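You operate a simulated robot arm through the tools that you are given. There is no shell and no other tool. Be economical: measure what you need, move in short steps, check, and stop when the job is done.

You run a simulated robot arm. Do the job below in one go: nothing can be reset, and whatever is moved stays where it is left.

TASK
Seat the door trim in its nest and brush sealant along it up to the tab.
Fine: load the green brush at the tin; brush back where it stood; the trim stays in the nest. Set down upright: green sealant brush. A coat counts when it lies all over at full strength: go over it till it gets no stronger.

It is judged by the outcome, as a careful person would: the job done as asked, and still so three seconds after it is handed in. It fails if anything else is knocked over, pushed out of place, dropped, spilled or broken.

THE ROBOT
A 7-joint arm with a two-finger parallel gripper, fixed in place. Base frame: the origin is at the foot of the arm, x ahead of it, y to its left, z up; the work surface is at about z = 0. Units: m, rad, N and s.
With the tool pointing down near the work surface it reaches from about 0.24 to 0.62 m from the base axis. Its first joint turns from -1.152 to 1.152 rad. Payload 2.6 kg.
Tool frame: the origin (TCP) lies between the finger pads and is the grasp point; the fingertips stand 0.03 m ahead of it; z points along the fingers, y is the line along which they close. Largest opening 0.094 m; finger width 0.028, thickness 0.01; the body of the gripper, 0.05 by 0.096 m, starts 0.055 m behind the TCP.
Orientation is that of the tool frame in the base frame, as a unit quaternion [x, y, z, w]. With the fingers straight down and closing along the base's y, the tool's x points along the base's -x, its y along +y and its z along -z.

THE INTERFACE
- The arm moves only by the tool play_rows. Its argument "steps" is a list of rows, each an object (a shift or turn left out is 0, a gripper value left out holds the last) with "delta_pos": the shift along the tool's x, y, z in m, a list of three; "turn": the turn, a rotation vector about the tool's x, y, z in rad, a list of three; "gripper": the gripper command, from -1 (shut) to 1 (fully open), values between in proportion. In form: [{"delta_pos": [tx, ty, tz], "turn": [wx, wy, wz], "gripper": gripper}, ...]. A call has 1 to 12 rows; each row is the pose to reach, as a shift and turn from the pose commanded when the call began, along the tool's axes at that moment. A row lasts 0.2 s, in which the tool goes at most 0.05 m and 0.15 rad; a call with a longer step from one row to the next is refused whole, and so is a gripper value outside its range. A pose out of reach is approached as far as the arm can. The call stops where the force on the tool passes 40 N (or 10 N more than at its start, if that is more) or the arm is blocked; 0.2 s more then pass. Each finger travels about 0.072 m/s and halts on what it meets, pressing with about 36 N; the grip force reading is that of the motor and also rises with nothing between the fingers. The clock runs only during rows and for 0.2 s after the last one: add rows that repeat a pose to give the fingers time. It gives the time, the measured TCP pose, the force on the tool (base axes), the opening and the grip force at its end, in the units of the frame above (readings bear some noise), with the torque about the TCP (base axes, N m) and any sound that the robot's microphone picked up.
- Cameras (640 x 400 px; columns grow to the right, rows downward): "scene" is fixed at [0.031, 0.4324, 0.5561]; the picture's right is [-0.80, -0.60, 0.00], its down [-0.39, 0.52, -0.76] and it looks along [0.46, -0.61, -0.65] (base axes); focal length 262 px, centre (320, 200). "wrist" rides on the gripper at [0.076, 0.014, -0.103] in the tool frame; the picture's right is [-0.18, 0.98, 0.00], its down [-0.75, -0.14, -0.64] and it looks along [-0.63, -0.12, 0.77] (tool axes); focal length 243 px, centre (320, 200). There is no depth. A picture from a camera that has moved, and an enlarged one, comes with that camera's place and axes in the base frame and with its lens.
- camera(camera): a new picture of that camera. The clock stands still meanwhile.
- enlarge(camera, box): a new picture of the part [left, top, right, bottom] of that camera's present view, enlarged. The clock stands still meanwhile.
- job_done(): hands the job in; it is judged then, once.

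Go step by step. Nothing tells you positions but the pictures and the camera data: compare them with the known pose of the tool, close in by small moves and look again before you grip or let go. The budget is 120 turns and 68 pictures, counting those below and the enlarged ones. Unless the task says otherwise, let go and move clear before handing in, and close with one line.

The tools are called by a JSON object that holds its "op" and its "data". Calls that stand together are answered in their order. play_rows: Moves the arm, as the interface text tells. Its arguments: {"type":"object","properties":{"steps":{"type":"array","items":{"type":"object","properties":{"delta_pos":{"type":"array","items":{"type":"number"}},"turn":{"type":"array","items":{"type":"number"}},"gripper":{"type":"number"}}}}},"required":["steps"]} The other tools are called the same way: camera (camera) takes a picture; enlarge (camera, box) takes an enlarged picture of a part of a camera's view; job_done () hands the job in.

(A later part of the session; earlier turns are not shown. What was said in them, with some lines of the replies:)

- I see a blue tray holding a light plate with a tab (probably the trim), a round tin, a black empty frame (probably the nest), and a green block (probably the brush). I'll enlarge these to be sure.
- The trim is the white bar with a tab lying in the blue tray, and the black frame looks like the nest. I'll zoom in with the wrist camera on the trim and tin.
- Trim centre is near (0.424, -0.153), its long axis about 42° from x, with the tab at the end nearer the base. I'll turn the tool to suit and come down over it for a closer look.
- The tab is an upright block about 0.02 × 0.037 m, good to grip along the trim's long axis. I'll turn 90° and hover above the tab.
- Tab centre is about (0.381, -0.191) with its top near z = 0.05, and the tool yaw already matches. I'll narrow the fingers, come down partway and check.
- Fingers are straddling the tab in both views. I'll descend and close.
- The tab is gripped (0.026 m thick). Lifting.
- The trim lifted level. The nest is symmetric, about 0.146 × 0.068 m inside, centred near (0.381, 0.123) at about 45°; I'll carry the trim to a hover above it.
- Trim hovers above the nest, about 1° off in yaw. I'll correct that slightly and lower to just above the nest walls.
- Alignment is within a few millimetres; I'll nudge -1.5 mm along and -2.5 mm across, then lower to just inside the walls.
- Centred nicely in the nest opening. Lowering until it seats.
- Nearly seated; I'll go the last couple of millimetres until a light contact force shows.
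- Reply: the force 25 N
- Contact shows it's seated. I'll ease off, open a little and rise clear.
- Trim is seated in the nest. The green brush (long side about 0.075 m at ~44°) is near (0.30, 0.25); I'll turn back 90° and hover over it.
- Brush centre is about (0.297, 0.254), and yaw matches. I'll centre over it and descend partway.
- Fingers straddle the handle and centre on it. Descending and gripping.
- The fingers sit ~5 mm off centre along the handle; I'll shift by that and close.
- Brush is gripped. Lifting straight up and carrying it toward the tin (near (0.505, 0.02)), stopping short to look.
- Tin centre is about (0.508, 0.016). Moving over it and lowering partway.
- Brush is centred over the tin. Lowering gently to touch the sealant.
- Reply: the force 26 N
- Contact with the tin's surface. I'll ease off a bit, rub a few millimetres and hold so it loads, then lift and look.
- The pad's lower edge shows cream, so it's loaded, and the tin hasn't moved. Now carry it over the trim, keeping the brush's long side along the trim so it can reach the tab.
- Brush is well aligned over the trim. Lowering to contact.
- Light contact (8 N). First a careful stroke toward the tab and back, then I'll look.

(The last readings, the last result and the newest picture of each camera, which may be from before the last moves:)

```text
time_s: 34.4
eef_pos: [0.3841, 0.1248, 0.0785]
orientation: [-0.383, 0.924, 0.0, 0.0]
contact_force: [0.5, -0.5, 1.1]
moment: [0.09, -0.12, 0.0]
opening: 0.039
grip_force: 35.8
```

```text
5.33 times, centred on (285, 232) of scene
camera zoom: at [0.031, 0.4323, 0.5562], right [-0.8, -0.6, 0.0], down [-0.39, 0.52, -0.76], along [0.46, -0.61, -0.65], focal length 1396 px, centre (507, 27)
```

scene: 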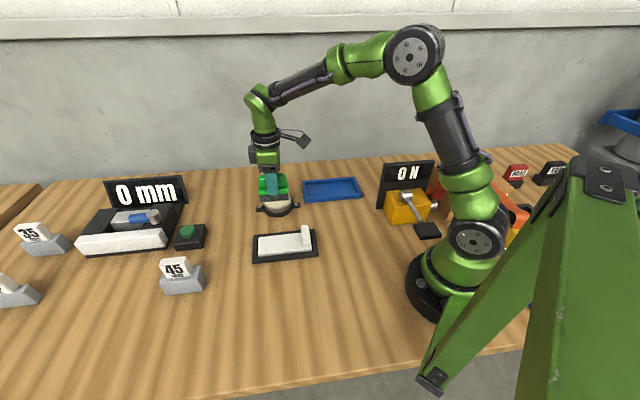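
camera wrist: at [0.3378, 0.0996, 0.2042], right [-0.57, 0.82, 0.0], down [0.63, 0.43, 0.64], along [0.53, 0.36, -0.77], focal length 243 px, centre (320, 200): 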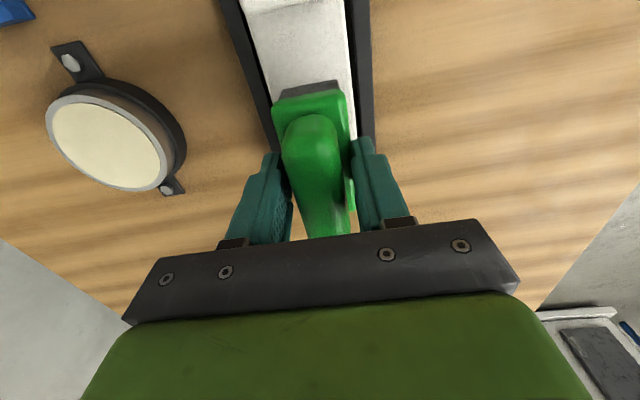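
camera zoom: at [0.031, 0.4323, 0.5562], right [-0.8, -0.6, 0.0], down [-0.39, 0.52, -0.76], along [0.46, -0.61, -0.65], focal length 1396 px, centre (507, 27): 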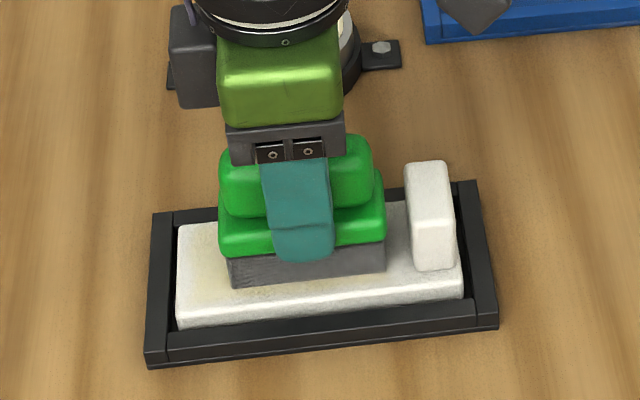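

Faint cream coat appears where the brush passed; there's about 12 mm left to the tab. I'll do longer strokes with slightly more pressure.

{"op": "play_rows", "data": {"steps": [{"delta_pos": [0.005, 0, 0.001]}, {"delta_pos": [0.0105, 0, 0.001]}, {"delta_pos": [0.0105, 0, 0.001]}, {"delta_pos": [0, 0, 0.001]}, {"delta_pos": [-0.01, 0, 0.001]}, {"delta_pos": [-0.02, 0, 0.001]}, {"delta_pos": [-0.028, 0, 0.001]}, {"delta_pos": [-0.018, 0, 0.001]}, {"delta_pos": [-0.008, 0, 0.001]}, {"delta_pos": [0.002, 0, 0.001]}, {"delta_pos": [0.0105, 0, 0.001]}, {"delta_pos": [0.0105, 0, 0.001]}]}}

{"op": "enlarge", "data": {"camera": "scene", "box": [235, 195, 335, 270]}}

```text
time_s: 37.0
eef_pos: [0.3783, 0.1167, 0.0789]
orientation: [-0.383, 0.924, -0.001, 0.002]
contact_force: [5.3, 4.4, 22.2]
moment: [0.12, -0.11, 0.02]
opening: 0.0392
grip_force: 36.0
```

```text
5.33 times, centred on (285, 232) of scene
camera zoom: at [0.0309, 0.4323, 0.5562], right [-0.8, -0.6, 0.0], down [-0.39, 0.52, -0.76], along [0.46, -0.61, -0.65], focal length 1396 px, centre (507, 27)
```

zoom: 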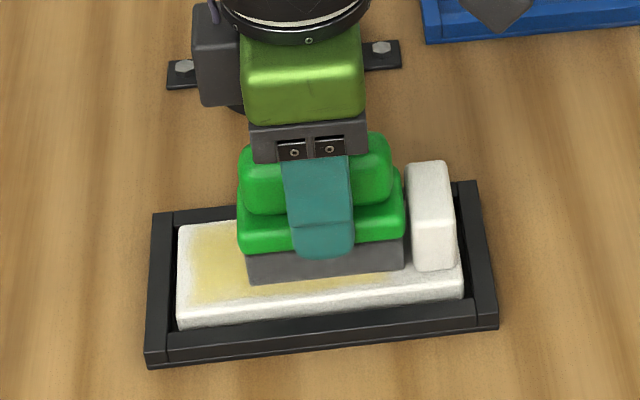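

The coat is building, with a strip still missing at the sides, the far end and right by the tab. Now a lane on the camera side.

{"op": "play_rows", "data": {"steps": [{"delta_pos": [-0.003, 0.008, 0]}, {"delta_pos": [0.003, 0.008, 0]}, {"delta_pos": [-0.009, 0.008, 0]}, {"delta_pos": [-0.021, 0.008, 0]}, {"delta_pos": [-0.033, 0.008, 0]}, {"delta_pos": [-0.046, 0.008, 0]}, {"delta_pos": [-0.046, 0.008, 0]}, {"delta_pos": [-0.033, 0.008, 0]}, {"delta_pos": [-0.021, 0.008, 0]}, {"delta_pos": [-0.009, 0.008, 0]}, {"delta_pos": [0.003, 0.008, 0]}, {"delta_pos": [0.003, 0.008, 0]}]}}

{"op": "enlarge", "data": {"camera": "scene", "box": [235, 195, 335, 270]}}

```text
time_s: 39.6
eef_pos: [0.3682, 0.1204, 0.0789]
orientation: [-0.383, 0.924, 0.0, 0.0]
contact_force: [0.3, 0.2, -0.2]
moment: [0.01, -0.01, -0.01]
opening: 0.0389
grip_force: 36.4
```

```text
5.33 times, centred on (285, 232) of scene
camera zoom: at [0.031, 0.4323, 0.5561], right [-0.8, -0.6, 0.0], down [-0.39, 0.52, -0.76], along [0.46, -0.61, -0.65], focal length 1396 px, centre (507, 27)
```

zoom: 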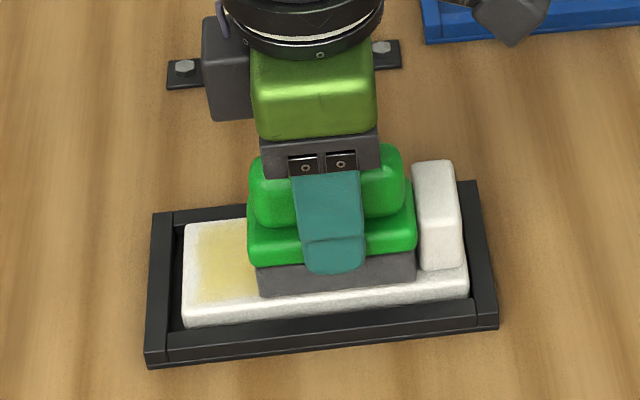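

The trim slid ~3 mm to the nest's end but is still seated; this lane lost contact. I'll press down a bit more and repeat it, staying just off the tab.

{"op": "play_rows", "data": {"steps": [{"delta_pos": [-0.002, 0, 0.001]}, {"delta_pos": [-0.002, 0, 0.002]}, {"delta_pos": [-0.002, 0, 0.002]}]}}

```text
time_s: 40.4
eef_pos: [0.3704, 0.1225, 0.0766]
orientation: [-0.383, 0.924, 0.0, 0.0]
contact_force: [-6.6, -1.5, 19.7]
moment: [-0.41, 0.67, -0.1]
opening: 0.0391
grip_force: 35.8
```

Contact has come back but near the tab end of the pad. Let me look closely before stroking.

{"op": "enlarge", "data": {"camera": "scene", "box": [255, 210, 319, 260]}}

```text
8.00 times, centred on (287, 235) of scene
camera zoom: at [0.0309, 0.4323, 0.5562], right [-0.8, -0.6, 0.0], down [-0.39, 0.52, -0.76], along [0.46, -0.61, -0.65], focal length 2093 px, centre (584, -80)
```

zoom: 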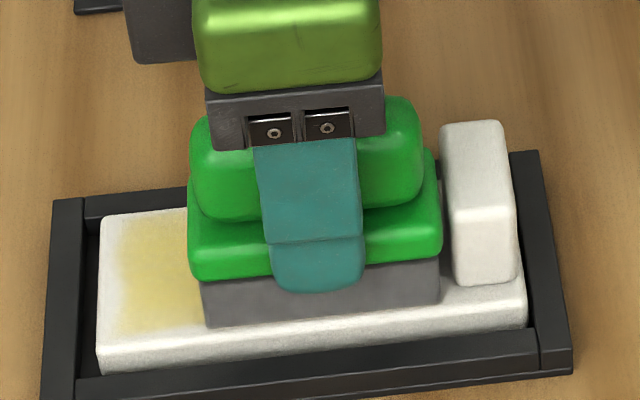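

The brush sits flat in the camera-side lane. Stroking it along the trim and back.

{"op": "play_rows", "data": {"steps": [{"delta_pos": [-0.01, 0, 0]}, {"delta_pos": [-0.02, 0, 0]}, {"delta_pos": [-0.03, 0, 0]}, {"delta_pos": [-0.04, 0, 0]}, {"delta_pos": [-0.044, 0, 0]}, {"delta_pos": [-0.034, 0, 0]}, {"delta_pos": [-0.024, 0, 0]}, {"delta_pos": [-0.014, 0, 0]}, {"delta_pos": [-0.004, 0, 0]}, {"delta_pos": [0.002, 0, 0]}, {"delta_pos": [-0.01, 0, 0]}, {"delta_pos": [-0.02, 0, 0]}]}}

{"op": "enlarge", "data": {"camera": "scene", "box": [235, 195, 335, 270]}}

```text
time_s: 43.0
eef_pos: [0.3832, 0.1363, 0.0751]
orientation: [-0.383, 0.924, -0.001, -0.002]
contact_force: [-3.7, -5.1, 19.6]
moment: [-0.32, 0.33, 0.01]
opening: 0.0391
grip_force: 35.8
```

```text
5.33 times, centred on (285, 232) of scene
camera zoom: at [0.0309, 0.4323, 0.5562], right [-0.8, -0.6, 0.0], down [-0.39, 0.52, -0.76], along [0.46, -0.61, -0.65], focal length 1396 px, centre (507, 27)
```

zoom: 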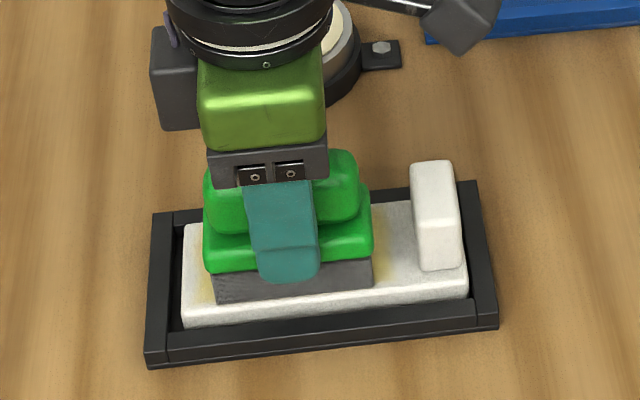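

Contact is steady. Now the far-side lane with the same pressure.

{"op": "play_rows", "data": {"steps": [{"delta_pos": [0, -0.008, 0]}, {"delta_pos": [0, -0.016, 0]}, {"delta_pos": [0.01, -0.016, 0]}, {"delta_pos": [0.021, -0.016, 0]}, {"delta_pos": [0.01, -0.016, 0]}, {"delta_pos": [-0.002, -0.016, 0]}, {"delta_pos": [-0.014, -0.016, 0]}, {"delta_pos": [-0.025, -0.016, 0]}, {"delta_pos": [-0.012, -0.016, 0]}, {"delta_pos": [0, -0.016, 0]}, {"delta_pos": [0.012, -0.016, 0]}, {"delta_pos": [0.021, -0.016, 0]}]}}

{"op": "play_rows", "data": {"steps": [{"delta_pos": [-0.004, 0.008, 0]}, {"delta_pos": [-0.015, 0.008, 0]}, {"delta_pos": [-0.03, 0.008, 0]}, {"delta_pos": [-0.045, 0.008, 0]}, {"delta_pos": [-0.045, 0.008, -0.03]}, {"delta_pos": [-0.045, -0.03, -0.06]}, {"delta_pos": [-0.06, -0.07, -0.08]}, {"delta_pos": [-0.06, -0.07, -0.08]}]}}

{"op": "enlarge", "data": {"camera": "scene", "box": [247, 215, 331, 270]}}

```text
time_s: 45.6
eef_pos: [0.3804, 0.1081, 0.0748]
orientation: [-0.383, 0.924, 0.0, 0.0]
contact_force: [1.2, 1.1, 1.1]
moment: [-0.02, 0.04, 0.03]
opening: 0.0392
grip_force: 36.3
```

```text
time_s: 47.4
eef_pos: [0.4742, 0.1016, 0.1544]
orientation: [-0.383, 0.924, 0.0, 0.0]
contact_force: [0.8, 0.2, -0.5]
moment: [0.0, -0.01, -0.03]
opening: 0.0394
grip_force: 36.1
```

```text
7.27 times, centred on (289, 242) of scene
camera zoom: at [0.031, 0.4323, 0.5561], right [-0.8, -0.6, 0.0], down [-0.39, 0.52, -0.76], along [0.46, -0.61, -0.65], focal length 1903 px, centre (546, -109)
```

zoom: 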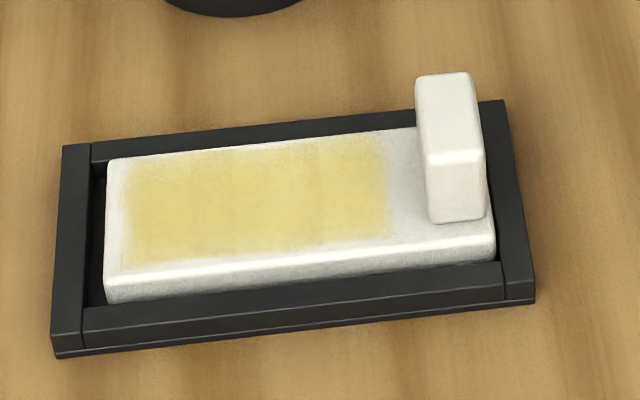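

The coat forms a neat patch with a fixed margin at all sides, a bit mottled in strength. I'll reload at the tin and go over it again.

{"op": "play_rows", "data": {"steps": [{"delta_pos": [0.012, -0.028, 0]}, {"delta_pos": [0.025, -0.056, 0]}, {"delta_pos": [0.037, -0.0847, 0]}, {"delta_pos": [0.037, -0.0847, 0.03]}, {"delta_pos": [0.037, -0.0847, 0.055]}, {"delta_pos": [0.037, -0.0847, 0.064]}, {"delta_pos": [0.037, -0.0847, 0.067]}, {"delta_pos": [0.037, -0.0847, 0.067]}]}}

```text
time_s: 49.2
eef_pos: [0.5063, 0.0152, 0.0892]
orientation: [-0.383, 0.924, 0.0, 0.0]
contact_force: [0.6, -0.2, -0.7]
moment: [0.02, 0.01, -0.02]
opening: 0.039
grip_force: 35.8
```

{"op": "play_rows", "data": {"steps": [{"delta_pos": [0, 0, 0.002]}, {"delta_pos": [0, 0, 0.003]}, {"delta_pos": [0, 0, 0.003]}]}}

```text
time_s: 50.0
eef_pos: [0.5066, 0.0163, 0.0863]
orientation: [-0.383, 0.924, 0.0, 0.0]
contact_force: [-0.1, 0.6, -0.9]
moment: [0.0, 0.0, 0.01]
opening: 0.039
grip_force: 36.3
```

The brush has slid up about 3 mm in the grip, which I'll allow for when setting it down. Continuing lower.

{"op": "play_rows", "data": {"steps": [{"delta_pos": [0, 0, 0.001]}, {"delta_pos": [0, 0, 0.002]}, {"delta_pos": [0, 0, 0.002]}]}}

```text
time_s: 50.8
eef_pos: [0.5061, 0.0153, 0.0864]
orientation: [-0.383, 0.924, 0.0, 0.001]
contact_force: [-7.1, -1.3, 21.9]
moment: [-0.27, 0.63, -0.08]
opening: 0.039
grip_force: 35.8
```

Loaded again. Back to the trim's centre lane.

{"op": "play_rows", "data": {"steps": [{"delta_pos": [0, 0.003, -0.001]}, {"delta_pos": [0, -0.003, -0.001]}, {"delta_pos": [0, 0, -0.001]}, {"delta_pos": [0, 0, -0.035]}, {"delta_pos": [0, 0.02, -0.07]}, {"delta_pos": [0.001, 0.06, -0.07]}, {"delta_pos": [0.002, 0.1, -0.07]}, {"delta_pos": [0.003, 0.135, -0.07]}, {"delta_pos": [0.0032, 0.1626, -0.07]}, {"delta_pos": [0.0032, 0.1626, -0.035]}, {"delta_pos": [0.0032, 0.1626, 0]}, {"delta_pos": [0.0032, 0.1626, 0.006]}]}}

{"op": "play_rows", "data": {"steps": [{"delta_pos": [0, 0, 0.001]}, {"delta_pos": [0, 0, 0.0025]}, {"delta_pos": [0, 0, 0.0025]}]}}

```text
time_s: 53.4
eef_pos: [0.3891, 0.13, 0.0772]
orientation: [-0.382, 0.924, 0.0, 0.0]
contact_force: [0.3, 0.0, -0.7]
moment: [0.01, 0.0, 0.0]
opening: 0.0391
grip_force: 36.3
```

```text
time_s: 54.2
eef_pos: [0.388, 0.129, 0.0758]
orientation: [-0.383, 0.924, 0.0, 0.0]
contact_force: [-0.5, -0.5, 1.5]
moment: [0.03, -0.03, 0.03]
opening: 0.0391
grip_force: 35.6
```

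Just touching; pressing slightly more and stroking all three lanes.

{"op": "play_rows", "data": {"steps": [{"delta_pos": [0, 0, 0.001]}, {"delta_pos": [0.01, 0, 0.001]}, {"delta_pos": [0.02, 0, 0.001]}, {"delta_pos": [0.01, 0, 0.001]}, {"delta_pos": [0, 0, 0.001]}, {"delta_pos": [-0.012, 0, 0.001]}, {"delta_pos": [-0.024, 0, 0.001]}, {"delta_pos": [-0.012, 0, 0.001]}, {"delta_pos": [0, 0, 0.001]}, {"delta_pos": [0.01, 0, 0.001]}, {"delta_pos": [0.02, 0, 0.001]}, {"delta_pos": [0.01, 0, 0.001]}]}}

{"op": "play_rows", "data": {"steps": [{"delta_pos": [0, 0.009, 0]}, {"delta_pos": [0.01, 0.009, 0]}, {"delta_pos": [0, 0.009, 0]}, {"delta_pos": [-0.012, 0.009, 0]}, {"delta_pos": [-0.024, 0.009, 0]}, {"delta_pos": [-0.034, 0.009, 0]}, {"delta_pos": [-0.024, 0, 0]}, {"delta_pos": [-0.024, -0.009, 0]}, {"delta_pos": [-0.012, -0.009, 0]}, {"delta_pos": [0, -0.009, 0]}, {"delta_pos": [0.01, -0.009, 0]}, {"delta_pos": [0, -0.009, 0]}]}}

{"op": "play_rows", "data": {"steps": [{"delta_pos": [-0.012, 0, 0]}, {"delta_pos": [-0.024, 0, 0]}, {"delta_pos": [-0.034, 0, 0]}, {"delta_pos": [-0.034, 0, -0.03]}, {"delta_pos": [-0.034, -0.03, -0.06]}, {"delta_pos": [-0.04, -0.07, -0.08]}, {"delta_pos": [-0.04, -0.07, -0.08]}]}}

{"op": "enlarge", "data": {"camera": "scene", "box": [247, 215, 331, 270]}}

```text
time_s: 56.8
eef_pos: [0.3817, 0.1196, 0.0739]
orientation: [-0.382, 0.924, 0.0, -0.001]
contact_force: [-3.4, -4.9, 19.3]
moment: [-0.19, 0.16, -0.04]
opening: 0.039
grip_force: 36.3
```

```text
time_s: 59.4
eef_pos: [0.3895, 0.115, 0.0737]
orientation: [-0.383, 0.924, -0.001, 0.0]
contact_force: [-0.7, 1.0, -1.0]
moment: [-0.01, 0.0, -0.01]
opening: 0.0391
grip_force: 36.3
```

```text
time_s: 61.0
eef_pos: [0.4674, 0.0963, 0.1535]
orientation: [-0.383, 0.924, 0.0, 0.0]
contact_force: [-0.2, -0.6, -0.8]
moment: [0.01, -0.02, 0.03]
opening: 0.039
grip_force: 36.1
```

```text
7.27 times, centred on (289, 242) of scene
camera zoom: at [0.031, 0.4323, 0.5561], right [-0.8, -0.6, 0.0], down [-0.39, 0.52, -0.76], along [0.46, -0.61, -0.65], focal length 1903 px, centre (546, -109)
```

zoom: 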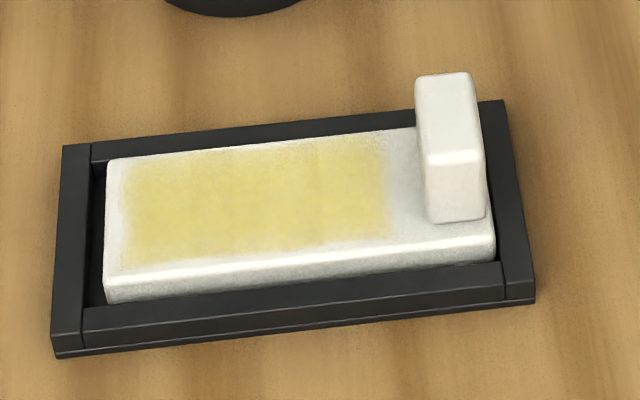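

The patch edges stayed the same and it's only slightly more even, so it's near full. The far lane lost contact though, so I'll make one more pass with firm contact.

{"op": "play_rows", "data": {"steps": [{"delta_pos": [0.02, 0.04, 0]}, {"delta_pos": [0.04, 0.07, 0.02]}, {"delta_pos": [0.04, 0.07, 0.06]}, {"delta_pos": [0.04, 0.07, 0.08]}, {"delta_pos": [0.04, 0.07, 0.0815]}, {"delta_pos": [0.04, 0.07, 0.0815]}]}}

```text
time_s: 62.4
eef_pos: [0.3902, 0.1155, 0.0725]
orientation: [-0.382, 0.924, 0.0, 0.0]
contact_force: [-1.3, -0.5, 7.1]
moment: [-0.22, 0.3, 0.0]
opening: 0.0392
grip_force: 35.9
```

{"op": "play_rows", "data": {"steps": [{"delta_pos": [0.01, 0, 0.001]}, {"delta_pos": [0, 0, 0.001]}, {"delta_pos": [-0.012, 0, 0.001]}, {"delta_pos": [-0.024, 0, 0.001]}, {"delta_pos": [-0.036, 0, 0.001]}, {"delta_pos": [-0.036, 0.01, 0.001]}, {"delta_pos": [-0.024, 0.01, 0.001]}, {"delta_pos": [-0.012, 0.01, 0.001]}, {"delta_pos": [0, 0.01, 0.001]}, {"delta_pos": [0.01, 0.01, 0.001]}, {"delta_pos": [0.01, 0.018, 0.001]}, {"delta_pos": [0, 0.018, 0.001]}]}}

{"op": "play_rows", "data": {"steps": [{"delta_pos": [-0.012, 0, 0]}, {"delta_pos": [-0.024, 0, 0]}, {"delta_pos": [-0.036, 0, 0]}, {"delta_pos": [-0.036, -0.009, 0]}, {"delta_pos": [-0.024, -0.009, 0]}, {"delta_pos": [-0.012, -0.009, 0]}, {"delta_pos": [0, -0.009, 0]}, {"delta_pos": [0.01, -0.009, 0]}, {"delta_pos": [0, -0.009, 0]}, {"delta_pos": [-0.02, -0.009, 0]}, {"delta_pos": [-0.03, -0.009, -0.03]}, {"delta_pos": [-0.04, -0.04, -0.06]}]}}

{"op": "play_rows", "data": {"steps": [{"delta_pos": [0, -0.04, -0.02]}, {"delta_pos": [0, -0.04, -0.02]}]}}

{"op": "enlarge", "data": {"camera": "scene", "box": [247, 215, 331, 270]}}

{"op": "enlarge", "data": {"camera": "scene", "box": [225, 130, 325, 230]}}

```text
time_s: 65.0
eef_pos: [0.3753, 0.1279, 0.072]
orientation: [-0.383, 0.924, 0.001, -0.002]
contact_force: [-4.3, -6.4, 21.1]
moment: [-0.14, 0.07, -0.05]
opening: 0.0389
grip_force: 35.6
```

```text
time_s: 67.6
eef_pos: [0.4307, 0.1292, 0.1323]
orientation: [-0.383, 0.924, 0.0, 0.0]
contact_force: [-0.6, -0.3, -1.5]
moment: [-0.02, -0.02, 0.04]
opening: 0.0392
grip_force: 36.0
```

```text
time_s: 68.2
eef_pos: [0.4592, 0.1005, 0.1506]
orientation: [-0.383, 0.924, 0.0, -0.001]
contact_force: [1.0, 0.1, -0.6]
moment: [-0.01, 0.0, 0.02]
opening: 0.039
grip_force: 36.0
```

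```text
7.27 times, centred on (289, 242) of scene
camera zoom: at [0.031, 0.4323, 0.5561], right [-0.8, -0.6, 0.0], down [-0.39, 0.52, -0.76], along [0.46, -0.61, -0.65], focal length 1903 px, centre (546, -109)
```

zoom: 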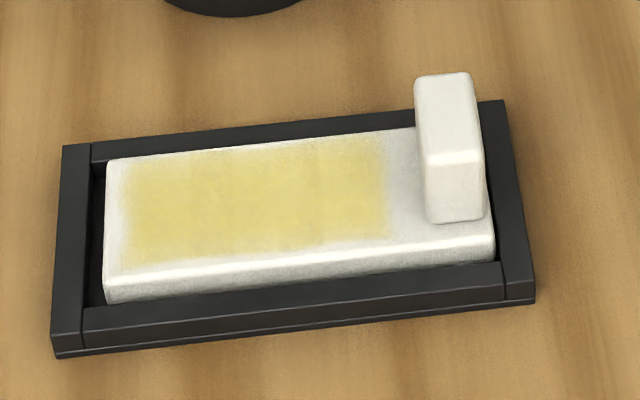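

```text
4.00 times, centred on (275, 180) of scene
camera zoom: at [0.031, 0.4323, 0.5561], right [-0.8, -0.6, 0.0], down [-0.39, 0.52, -0.76], along [0.46, -0.61, -0.65], focal length 1047 px, centre (500, 280)
```

zoom: 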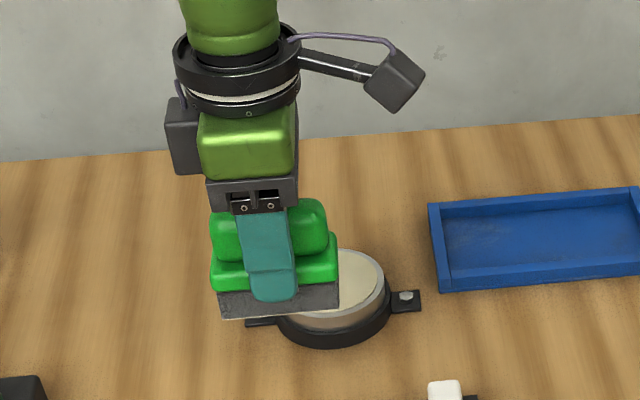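

The coat's strength no longer changes. To be sure the edge by the tab is really the limit, I'll make one careful touch as close to the tab as possible and compare.

{"op": "play_rows", "data": {"steps": [{"delta_pos": [0.02, 0.035, 0]}, {"delta_pos": [0.0393, 0.0704, 0.01]}, {"delta_pos": [0.0393, 0.0704, 0.045]}, {"delta_pos": [0.0393, 0.0704, 0.07]}, {"delta_pos": [0.0393, 0.0704, 0.076]}, {"delta_pos": [0.0393, 0.0704, 0.079]}, {"delta_pos": [0.0393, 0.0704, 0.079]}]}}

```text
time_s: 69.8
eef_pos: [0.3847, 0.1229, 0.0735]
orientation: [-0.383, 0.924, 0.0, 0.0]
contact_force: [-0.4, 0.6, -0.8]
moment: [0.01, 0.02, 0.0]
opening: 0.039
grip_force: 36.0
```

{"op": "play_rows", "data": {"steps": [{"delta_pos": [0, 0, 0.002]}, {"delta_pos": [0.005, 0, 0.003]}, {"delta_pos": [0.01, 0, 0.003]}, {"delta_pos": [0.012, 0, 0.003]}, {"delta_pos": [0.012, 0, 0.003]}]}}

{"op": "enlarge", "data": {"camera": "scene", "box": [247, 215, 331, 270]}}

```text
time_s: 71.0
eef_pos: [0.376, 0.1138, 0.0713]
orientation: [-0.384, 0.923, 0.001, 0.003]
contact_force: [6.2, 4.5, 24.8]
moment: [-0.04, 0.07, -0.01]
opening: 0.039
grip_force: 35.4
```

```text
7.27 times, centred on (289, 242) of scene
camera zoom: at [0.0309, 0.4323, 0.5562], right [-0.8, -0.6, 0.0], down [-0.39, 0.52, -0.76], along [0.46, -0.61, -0.65], focal length 1903 px, centre (546, -109)
```

zoom: 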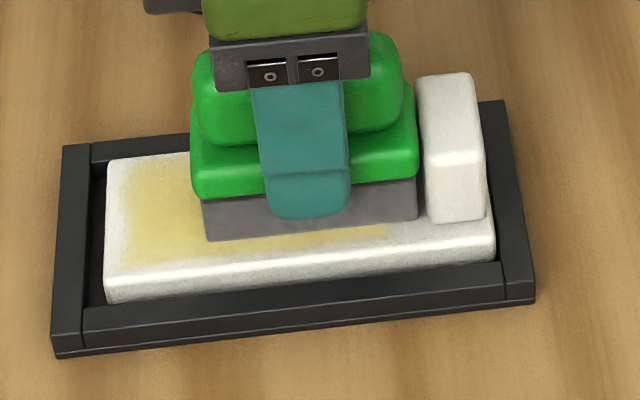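

{"op": "play_rows", "data": {"steps": [{"delta_pos": [-0.012, 0, 0]}, {"delta_pos": [-0.024, 0, 0]}, {"delta_pos": [-0.036, 0, 0]}, {"delta_pos": [-0.036, 0, -0.03]}, {"delta_pos": [-0.036, -0.03, -0.06]}, {"delta_pos": [-0.04, -0.07, -0.08]}, {"delta_pos": [-0.04, -0.07, -0.08]}]}}

{"op": "enlarge", "data": {"camera": "scene", "box": [247, 215, 331, 270]}}

```text
time_s: 72.6
eef_pos: [0.4552, 0.0917, 0.1476]
orientation: [-0.384, 0.923, 0.001, 0.0]
contact_force: [1.3, 0.0, -0.8]
moment: [0.02, -0.03, 0.02]
opening: 0.0388
grip_force: 36.1
```

```text
7.27 times, centred on (289, 242) of scene
camera zoom: at [0.031, 0.4323, 0.5561], right [-0.8, -0.6, 0.0], down [-0.39, 0.52, -0.76], along [0.46, -0.61, -0.65], focal length 1903 px, centre (546, -109)
```

zoom: 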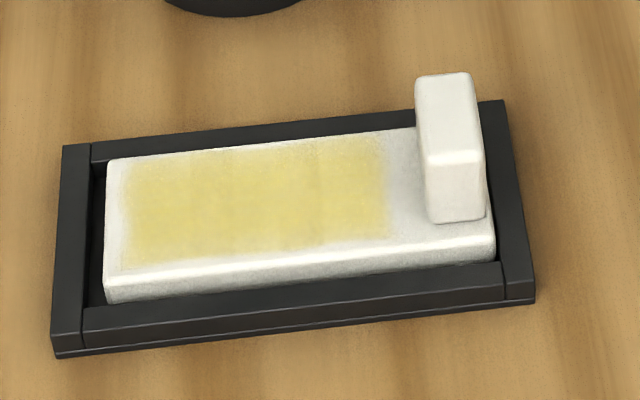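

The edge didn't change, so the coat is complete. Now taking the brush back to hover over where it stood.

{"op": "play_rows", "data": {"steps": [{"delta_pos": [0, 0.03, 0]}, {"delta_pos": [0.001, 0.065, 0]}, {"delta_pos": [0.001, 0.1, 0], "turn": [0, 0, 0.01]}, {"delta_pos": [0.0015, 0.135, 0], "turn": [0, 0, 0.018]}, {"delta_pos": [0.002, 0.17, 0], "turn": [0, 0, 0.018]}, {"delta_pos": [0.002, 0.205, 0], "turn": [0, 0, 0.018]}, {"delta_pos": [0.0023, 0.2275, 0], "turn": [0, 0, 0.018]}, {"delta_pos": [0.0023, 0.2275, 0.035], "turn": [0, 0, 0.018]}, {"delta_pos": [0.0023, 0.2275, 0.07], "turn": [0, 0, 0.018]}, {"delta_pos": [0.0023, 0.2275, 0.078], "turn": [0, 0, 0.018]}, {"delta_pos": [0.0023, 0.2275, 0.078], "turn": [0, 0, 0.018]}]}}

{"op": "enlarge", "data": {"camera": "scene", "box": [240, 250, 320, 320]}}

```text
time_s: 75.0
eef_pos: [0.2894, 0.2517, 0.0702]
orientation: [-0.375, 0.927, 0.001, 0.0]
contact_force: [0.6, -0.2, -1.6]
moment: [-0.01, 0.01, 0.0]
opening: 0.0393
grip_force: 35.6
```

```text
5.71 times, centred on (280, 285) of scene
camera zoom: at [0.031, 0.4324, 0.5561], right [-0.8, -0.6, 0.0], down [-0.39, 0.52, -0.76], along [0.46, -0.61, -0.65], focal length 1495 px, centre (549, -286)
```

zoom: 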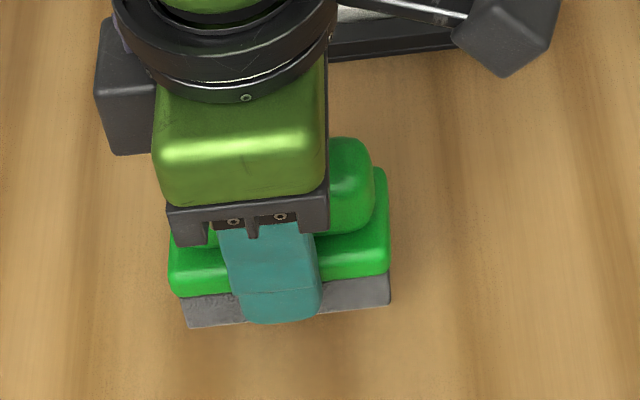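

Position matches the original footprint within a couple of millimetres. Adjusting slightly and lowering to the table.

{"op": "play_rows", "data": {"steps": [{"delta_pos": [-0.001, 0.0013, 0.004]}, {"delta_pos": [-0.001, 0.0013, 0.009]}, {"delta_pos": [-0.001, 0.0013, 0.012]}, {"delta_pos": [-0.001, 0.0013, 0.012]}]}}

{"op": "enlarge", "data": {"camera": "scene", "box": [240, 250, 320, 320]}}

```text
time_s: 76.0
eef_pos: [0.2883, 0.2536, 0.0594]
orientation: [-0.374, 0.928, 0.0, 0.0]
contact_force: [-0.3, -0.4, -0.6]
moment: [0.02, 0.0, 0.01]
opening: 0.0391
grip_force: 36.8
```

```text
5.71 times, centred on (280, 285) of scene
camera zoom: at [0.031, 0.4324, 0.5561], right [-0.8, -0.6, 0.0], down [-0.39, 0.52, -0.76], along [0.46, -0.61, -0.65], focal length 1495 px, centre (549, -286)
```

zoom: 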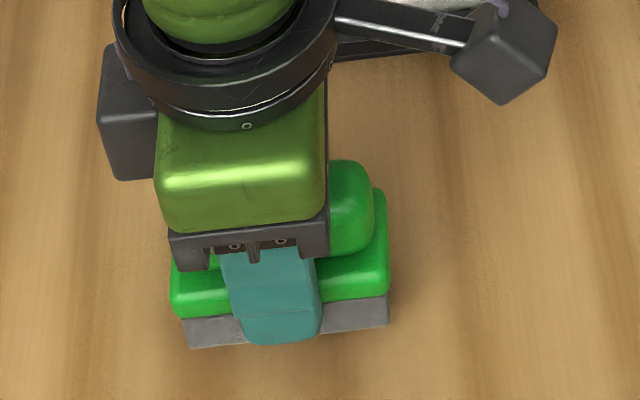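

{"op": "play_rows", "data": {"steps": [{"delta_pos": [-0.0005, -0.002, 0.001]}, {"delta_pos": [-0.0005, -0.002, 0.003]}, {"delta_pos": [-0.0005, -0.002, 0.003]}]}}

```text
time_s: 76.8
eef_pos: [0.2918, 0.2519, 0.0567]
orientation: [-0.374, 0.927, 0.0, 0.0]
contact_force: [-0.3, -0.2, -0.8]
moment: [-0.02, -0.02, -0.01]
opening: 0.0391
grip_force: 35.9
```

{"op": "play_rows", "data": {"steps": [{"delta_pos": [0, 0, 0.001]}, {"delta_pos": [0, 0, 0.002]}, {"delta_pos": [0, 0, 0.002]}]}}

```text
time_s: 77.6
eef_pos: [0.2908, 0.252, 0.0556]
orientation: [-0.375, 0.927, 0.0, 0.001]
contact_force: [0.5, -0.2, -1.4]
moment: [-0.02, 0.0, 0.01]
opening: 0.0392
grip_force: 36.3
```

{"op": "play_rows", "data": {"steps": [{"delta_pos": [0, 0, 0.001]}, {"delta_pos": [0, 0, 0.002]}, {"delta_pos": [0, 0, 0.002]}]}}

{"op": "enlarge", "data": {"camera": "scene", "box": [240, 250, 320, 320]}}

```text
time_s: 78.4
eef_pos: [0.2909, 0.2517, 0.0535]
orientation: [-0.374, 0.928, 0.001, 0.0]
contact_force: [0.0, -0.4, -0.1]
moment: [-0.02, -0.01, -0.01]
opening: 0.0391
grip_force: 35.7
```

```text
5.71 times, centred on (280, 285) of scene
camera zoom: at [0.031, 0.4324, 0.5561], right [-0.8, -0.6, 0.0], down [-0.39, 0.52, -0.76], along [0.46, -0.61, -0.65], focal length 1495 px, centre (549, -286)
```

zoom: 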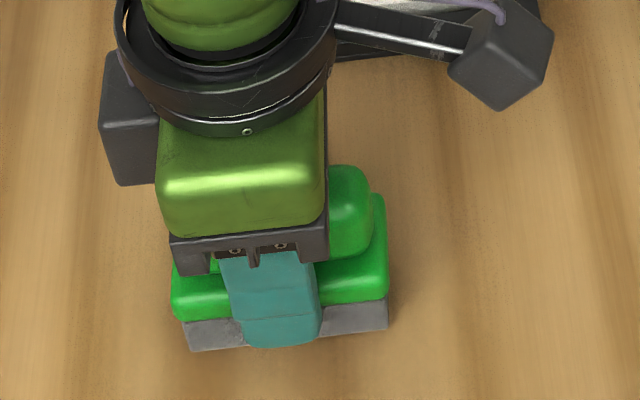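

{"op": "play_rows", "data": {"steps": [{"delta_pos": [0, -0.0007, 0.001]}, {"delta_pos": [0, -0.0007, 0.0015]}, {"delta_pos": [0, -0.0007, 0.0015]}]}}

```text
time_s: 79.2
eef_pos: [0.2914, 0.2514, 0.0528]
orientation: [-0.374, 0.927, 0.0, -0.001]
contact_force: [-0.3, -0.2, -0.6]
moment: [-0.02, -0.02, -0.01]
opening: 0.0392
grip_force: 36.7
```

{"op": "play_rows", "data": {"steps": [{"delta_pos": [0, 0, 0.001]}, {"delta_pos": [0, 0, 0.002]}, {"delta_pos": [0, 0, 0.002]}]}}

```text
time_s: 80.0
eef_pos: [0.2921, 0.2513, 0.0506]
orientation: [-0.374, 0.927, 0.0, 0.0]
contact_force: [-0.5, 0.4, 0.4]
moment: [0.01, 0.03, 0.01]
opening: 0.0391
grip_force: 36.2
```

{"op": "play_rows", "data": {"steps": [{"delta_pos": [0, 0, 0.001]}, {"delta_pos": [0, 0, 0.0015]}, {"delta_pos": [0, 0, 0.0015]}]}}

{"op": "enlarge", "data": {"camera": "scene", "box": [240, 250, 320, 320]}}

```text
time_s: 80.8
eef_pos: [0.2924, 0.2526, 0.0479]
orientation: [-0.375, 0.927, 0.0, 0.001]
contact_force: [-6.1, -4.1, 25.3]
moment: [-0.13, 0.15, -0.07]
opening: 0.0395
grip_force: 35.9
```

```text
5.71 times, centred on (280, 285) of scene
camera zoom: at [0.0309, 0.4323, 0.5562], right [-0.8, -0.6, 0.0], down [-0.39, 0.52, -0.76], along [0.46, -0.61, -0.65], focal length 1495 px, centre (549, -286)
```

zoom: 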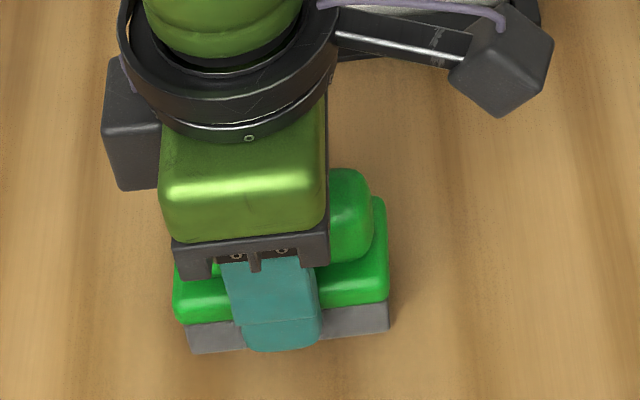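

The brush is down on the table. A tiny 2 mm correction, then release and rise.

{"op": "play_rows", "data": {"steps": [{"delta_pos": [0, 0, -0.0012]}, {"delta_pos": [0, -0.0022, -0.0012]}, {"delta_pos": [0, -0.0022, -0.0012], "gripper": -1}, {"delta_pos": [0, -0.0022, -0.0012], "gripper": 0.4}, {"delta_pos": [0, -0.0022, -0.0012], "gripper": 0.4}, {"delta_pos": [0, -0.0022, -0.0012], "gripper": 0.4}, {"delta_pos": [0, -0.0022, -0.02]}, {"delta_pos": [0, -0.0022, -0.06]}, {"delta_pos": [0, -0.0022, -0.1]}, {"delta_pos": [0, -0.0022, -0.14]}, {"delta_pos": [0, -0.0022, -0.14]}]}}

{"op": "enlarge", "data": {"camera": "scene", "box": [240, 250, 320, 320]}}

{"op": "camera", "data": {"camera": "scene"}}

{"op": "camera", "data": {"camera": "wrist"}}

```text
time_s: 83.2
eef_pos: [0.2935, 0.251, 0.1868]
orientation: [-0.374, 0.927, 0.0, 0.0]
contact_force: [0.5, -0.7, 0.0]
moment: [0.0, -0.01, 0.02]
opening: 0.066
grip_force: 0.1
```

```text
5.71 times, centred on (280, 285) of scene
camera zoom: at [0.031, 0.4323, 0.5561], right [-0.8, -0.6, 0.0], down [-0.39, 0.52, -0.76], along [0.46, -0.61, -0.65], focal length 1495 px, centre (549, -286)
```

zoom: 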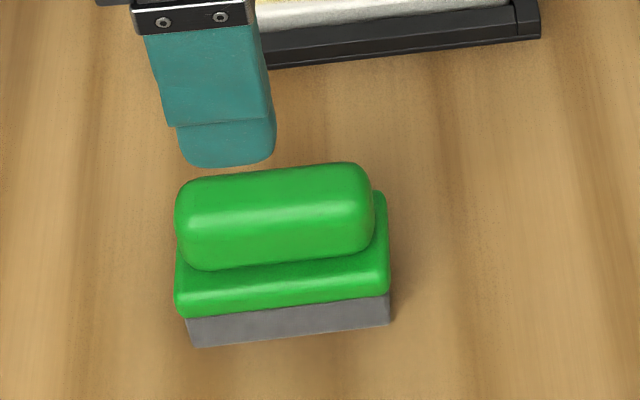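

```text
11 pictures are left
```

scene: 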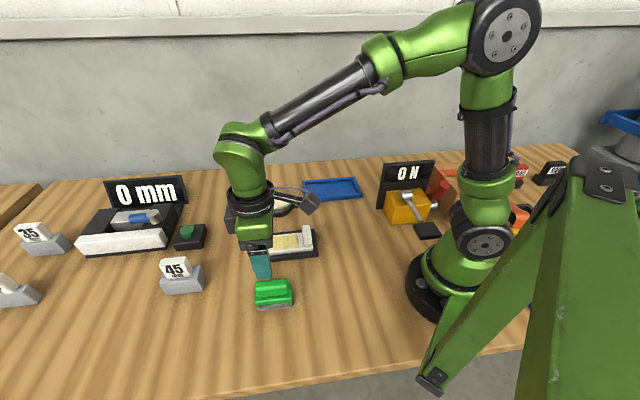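

```text
10 pictures are left
camera wrist: at [0.228, 0.2099, 0.2904], right [-0.55, 0.83, 0.0], down [0.64, 0.42, 0.64], along [0.54, 0.35, -0.77], focal length 243 px, centre (320, 200)
```

wrist: 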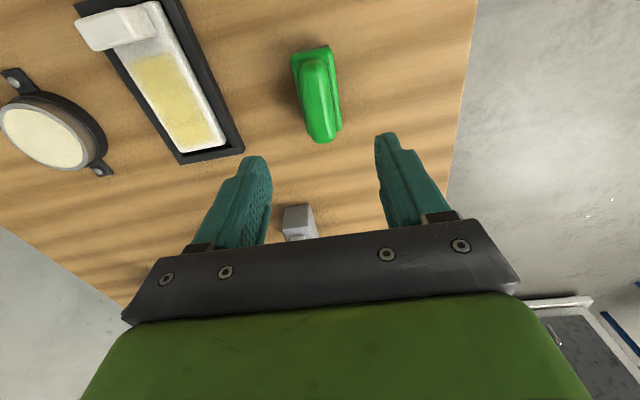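

The brush stands back on its spot, upright. A last check of the coat from above.

{"op": "enlarge", "data": {"camera": "wrist", "box": [70, 0, 250, 170]}}

```text
2.35 times, centred on (160, 85) of wrist
camera zoom: at [0.228, 0.2099, 0.2904], right [-0.55, 0.83, 0.0], down [0.64, 0.42, 0.64], along [0.54, 0.35, -0.77], focal length 571 px, centre (696, 471)
```

zoom: 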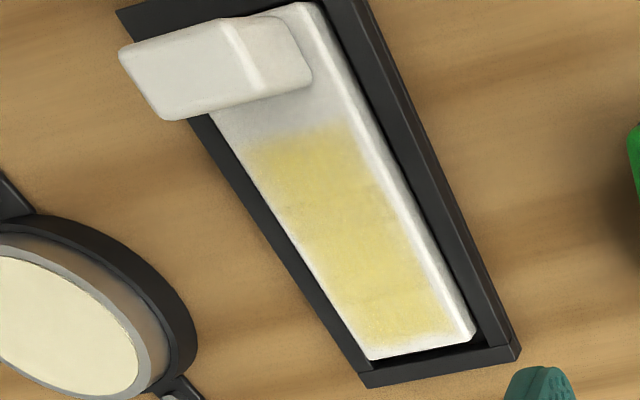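

The coat is even over its whole patch, the trim sits flat in the nest, the brush is back, and the gripper is clear. Handing in.

{"op": "job_done", "data": {}}

```text
The job is handed in.
```

The trim is seated in the nest and the sealant coat stopped getting stronger; its edge stays about 13 mm short of the tab, even with the brush pressed up close to it. The green brush is back upright within about 2 mm of where it stood.
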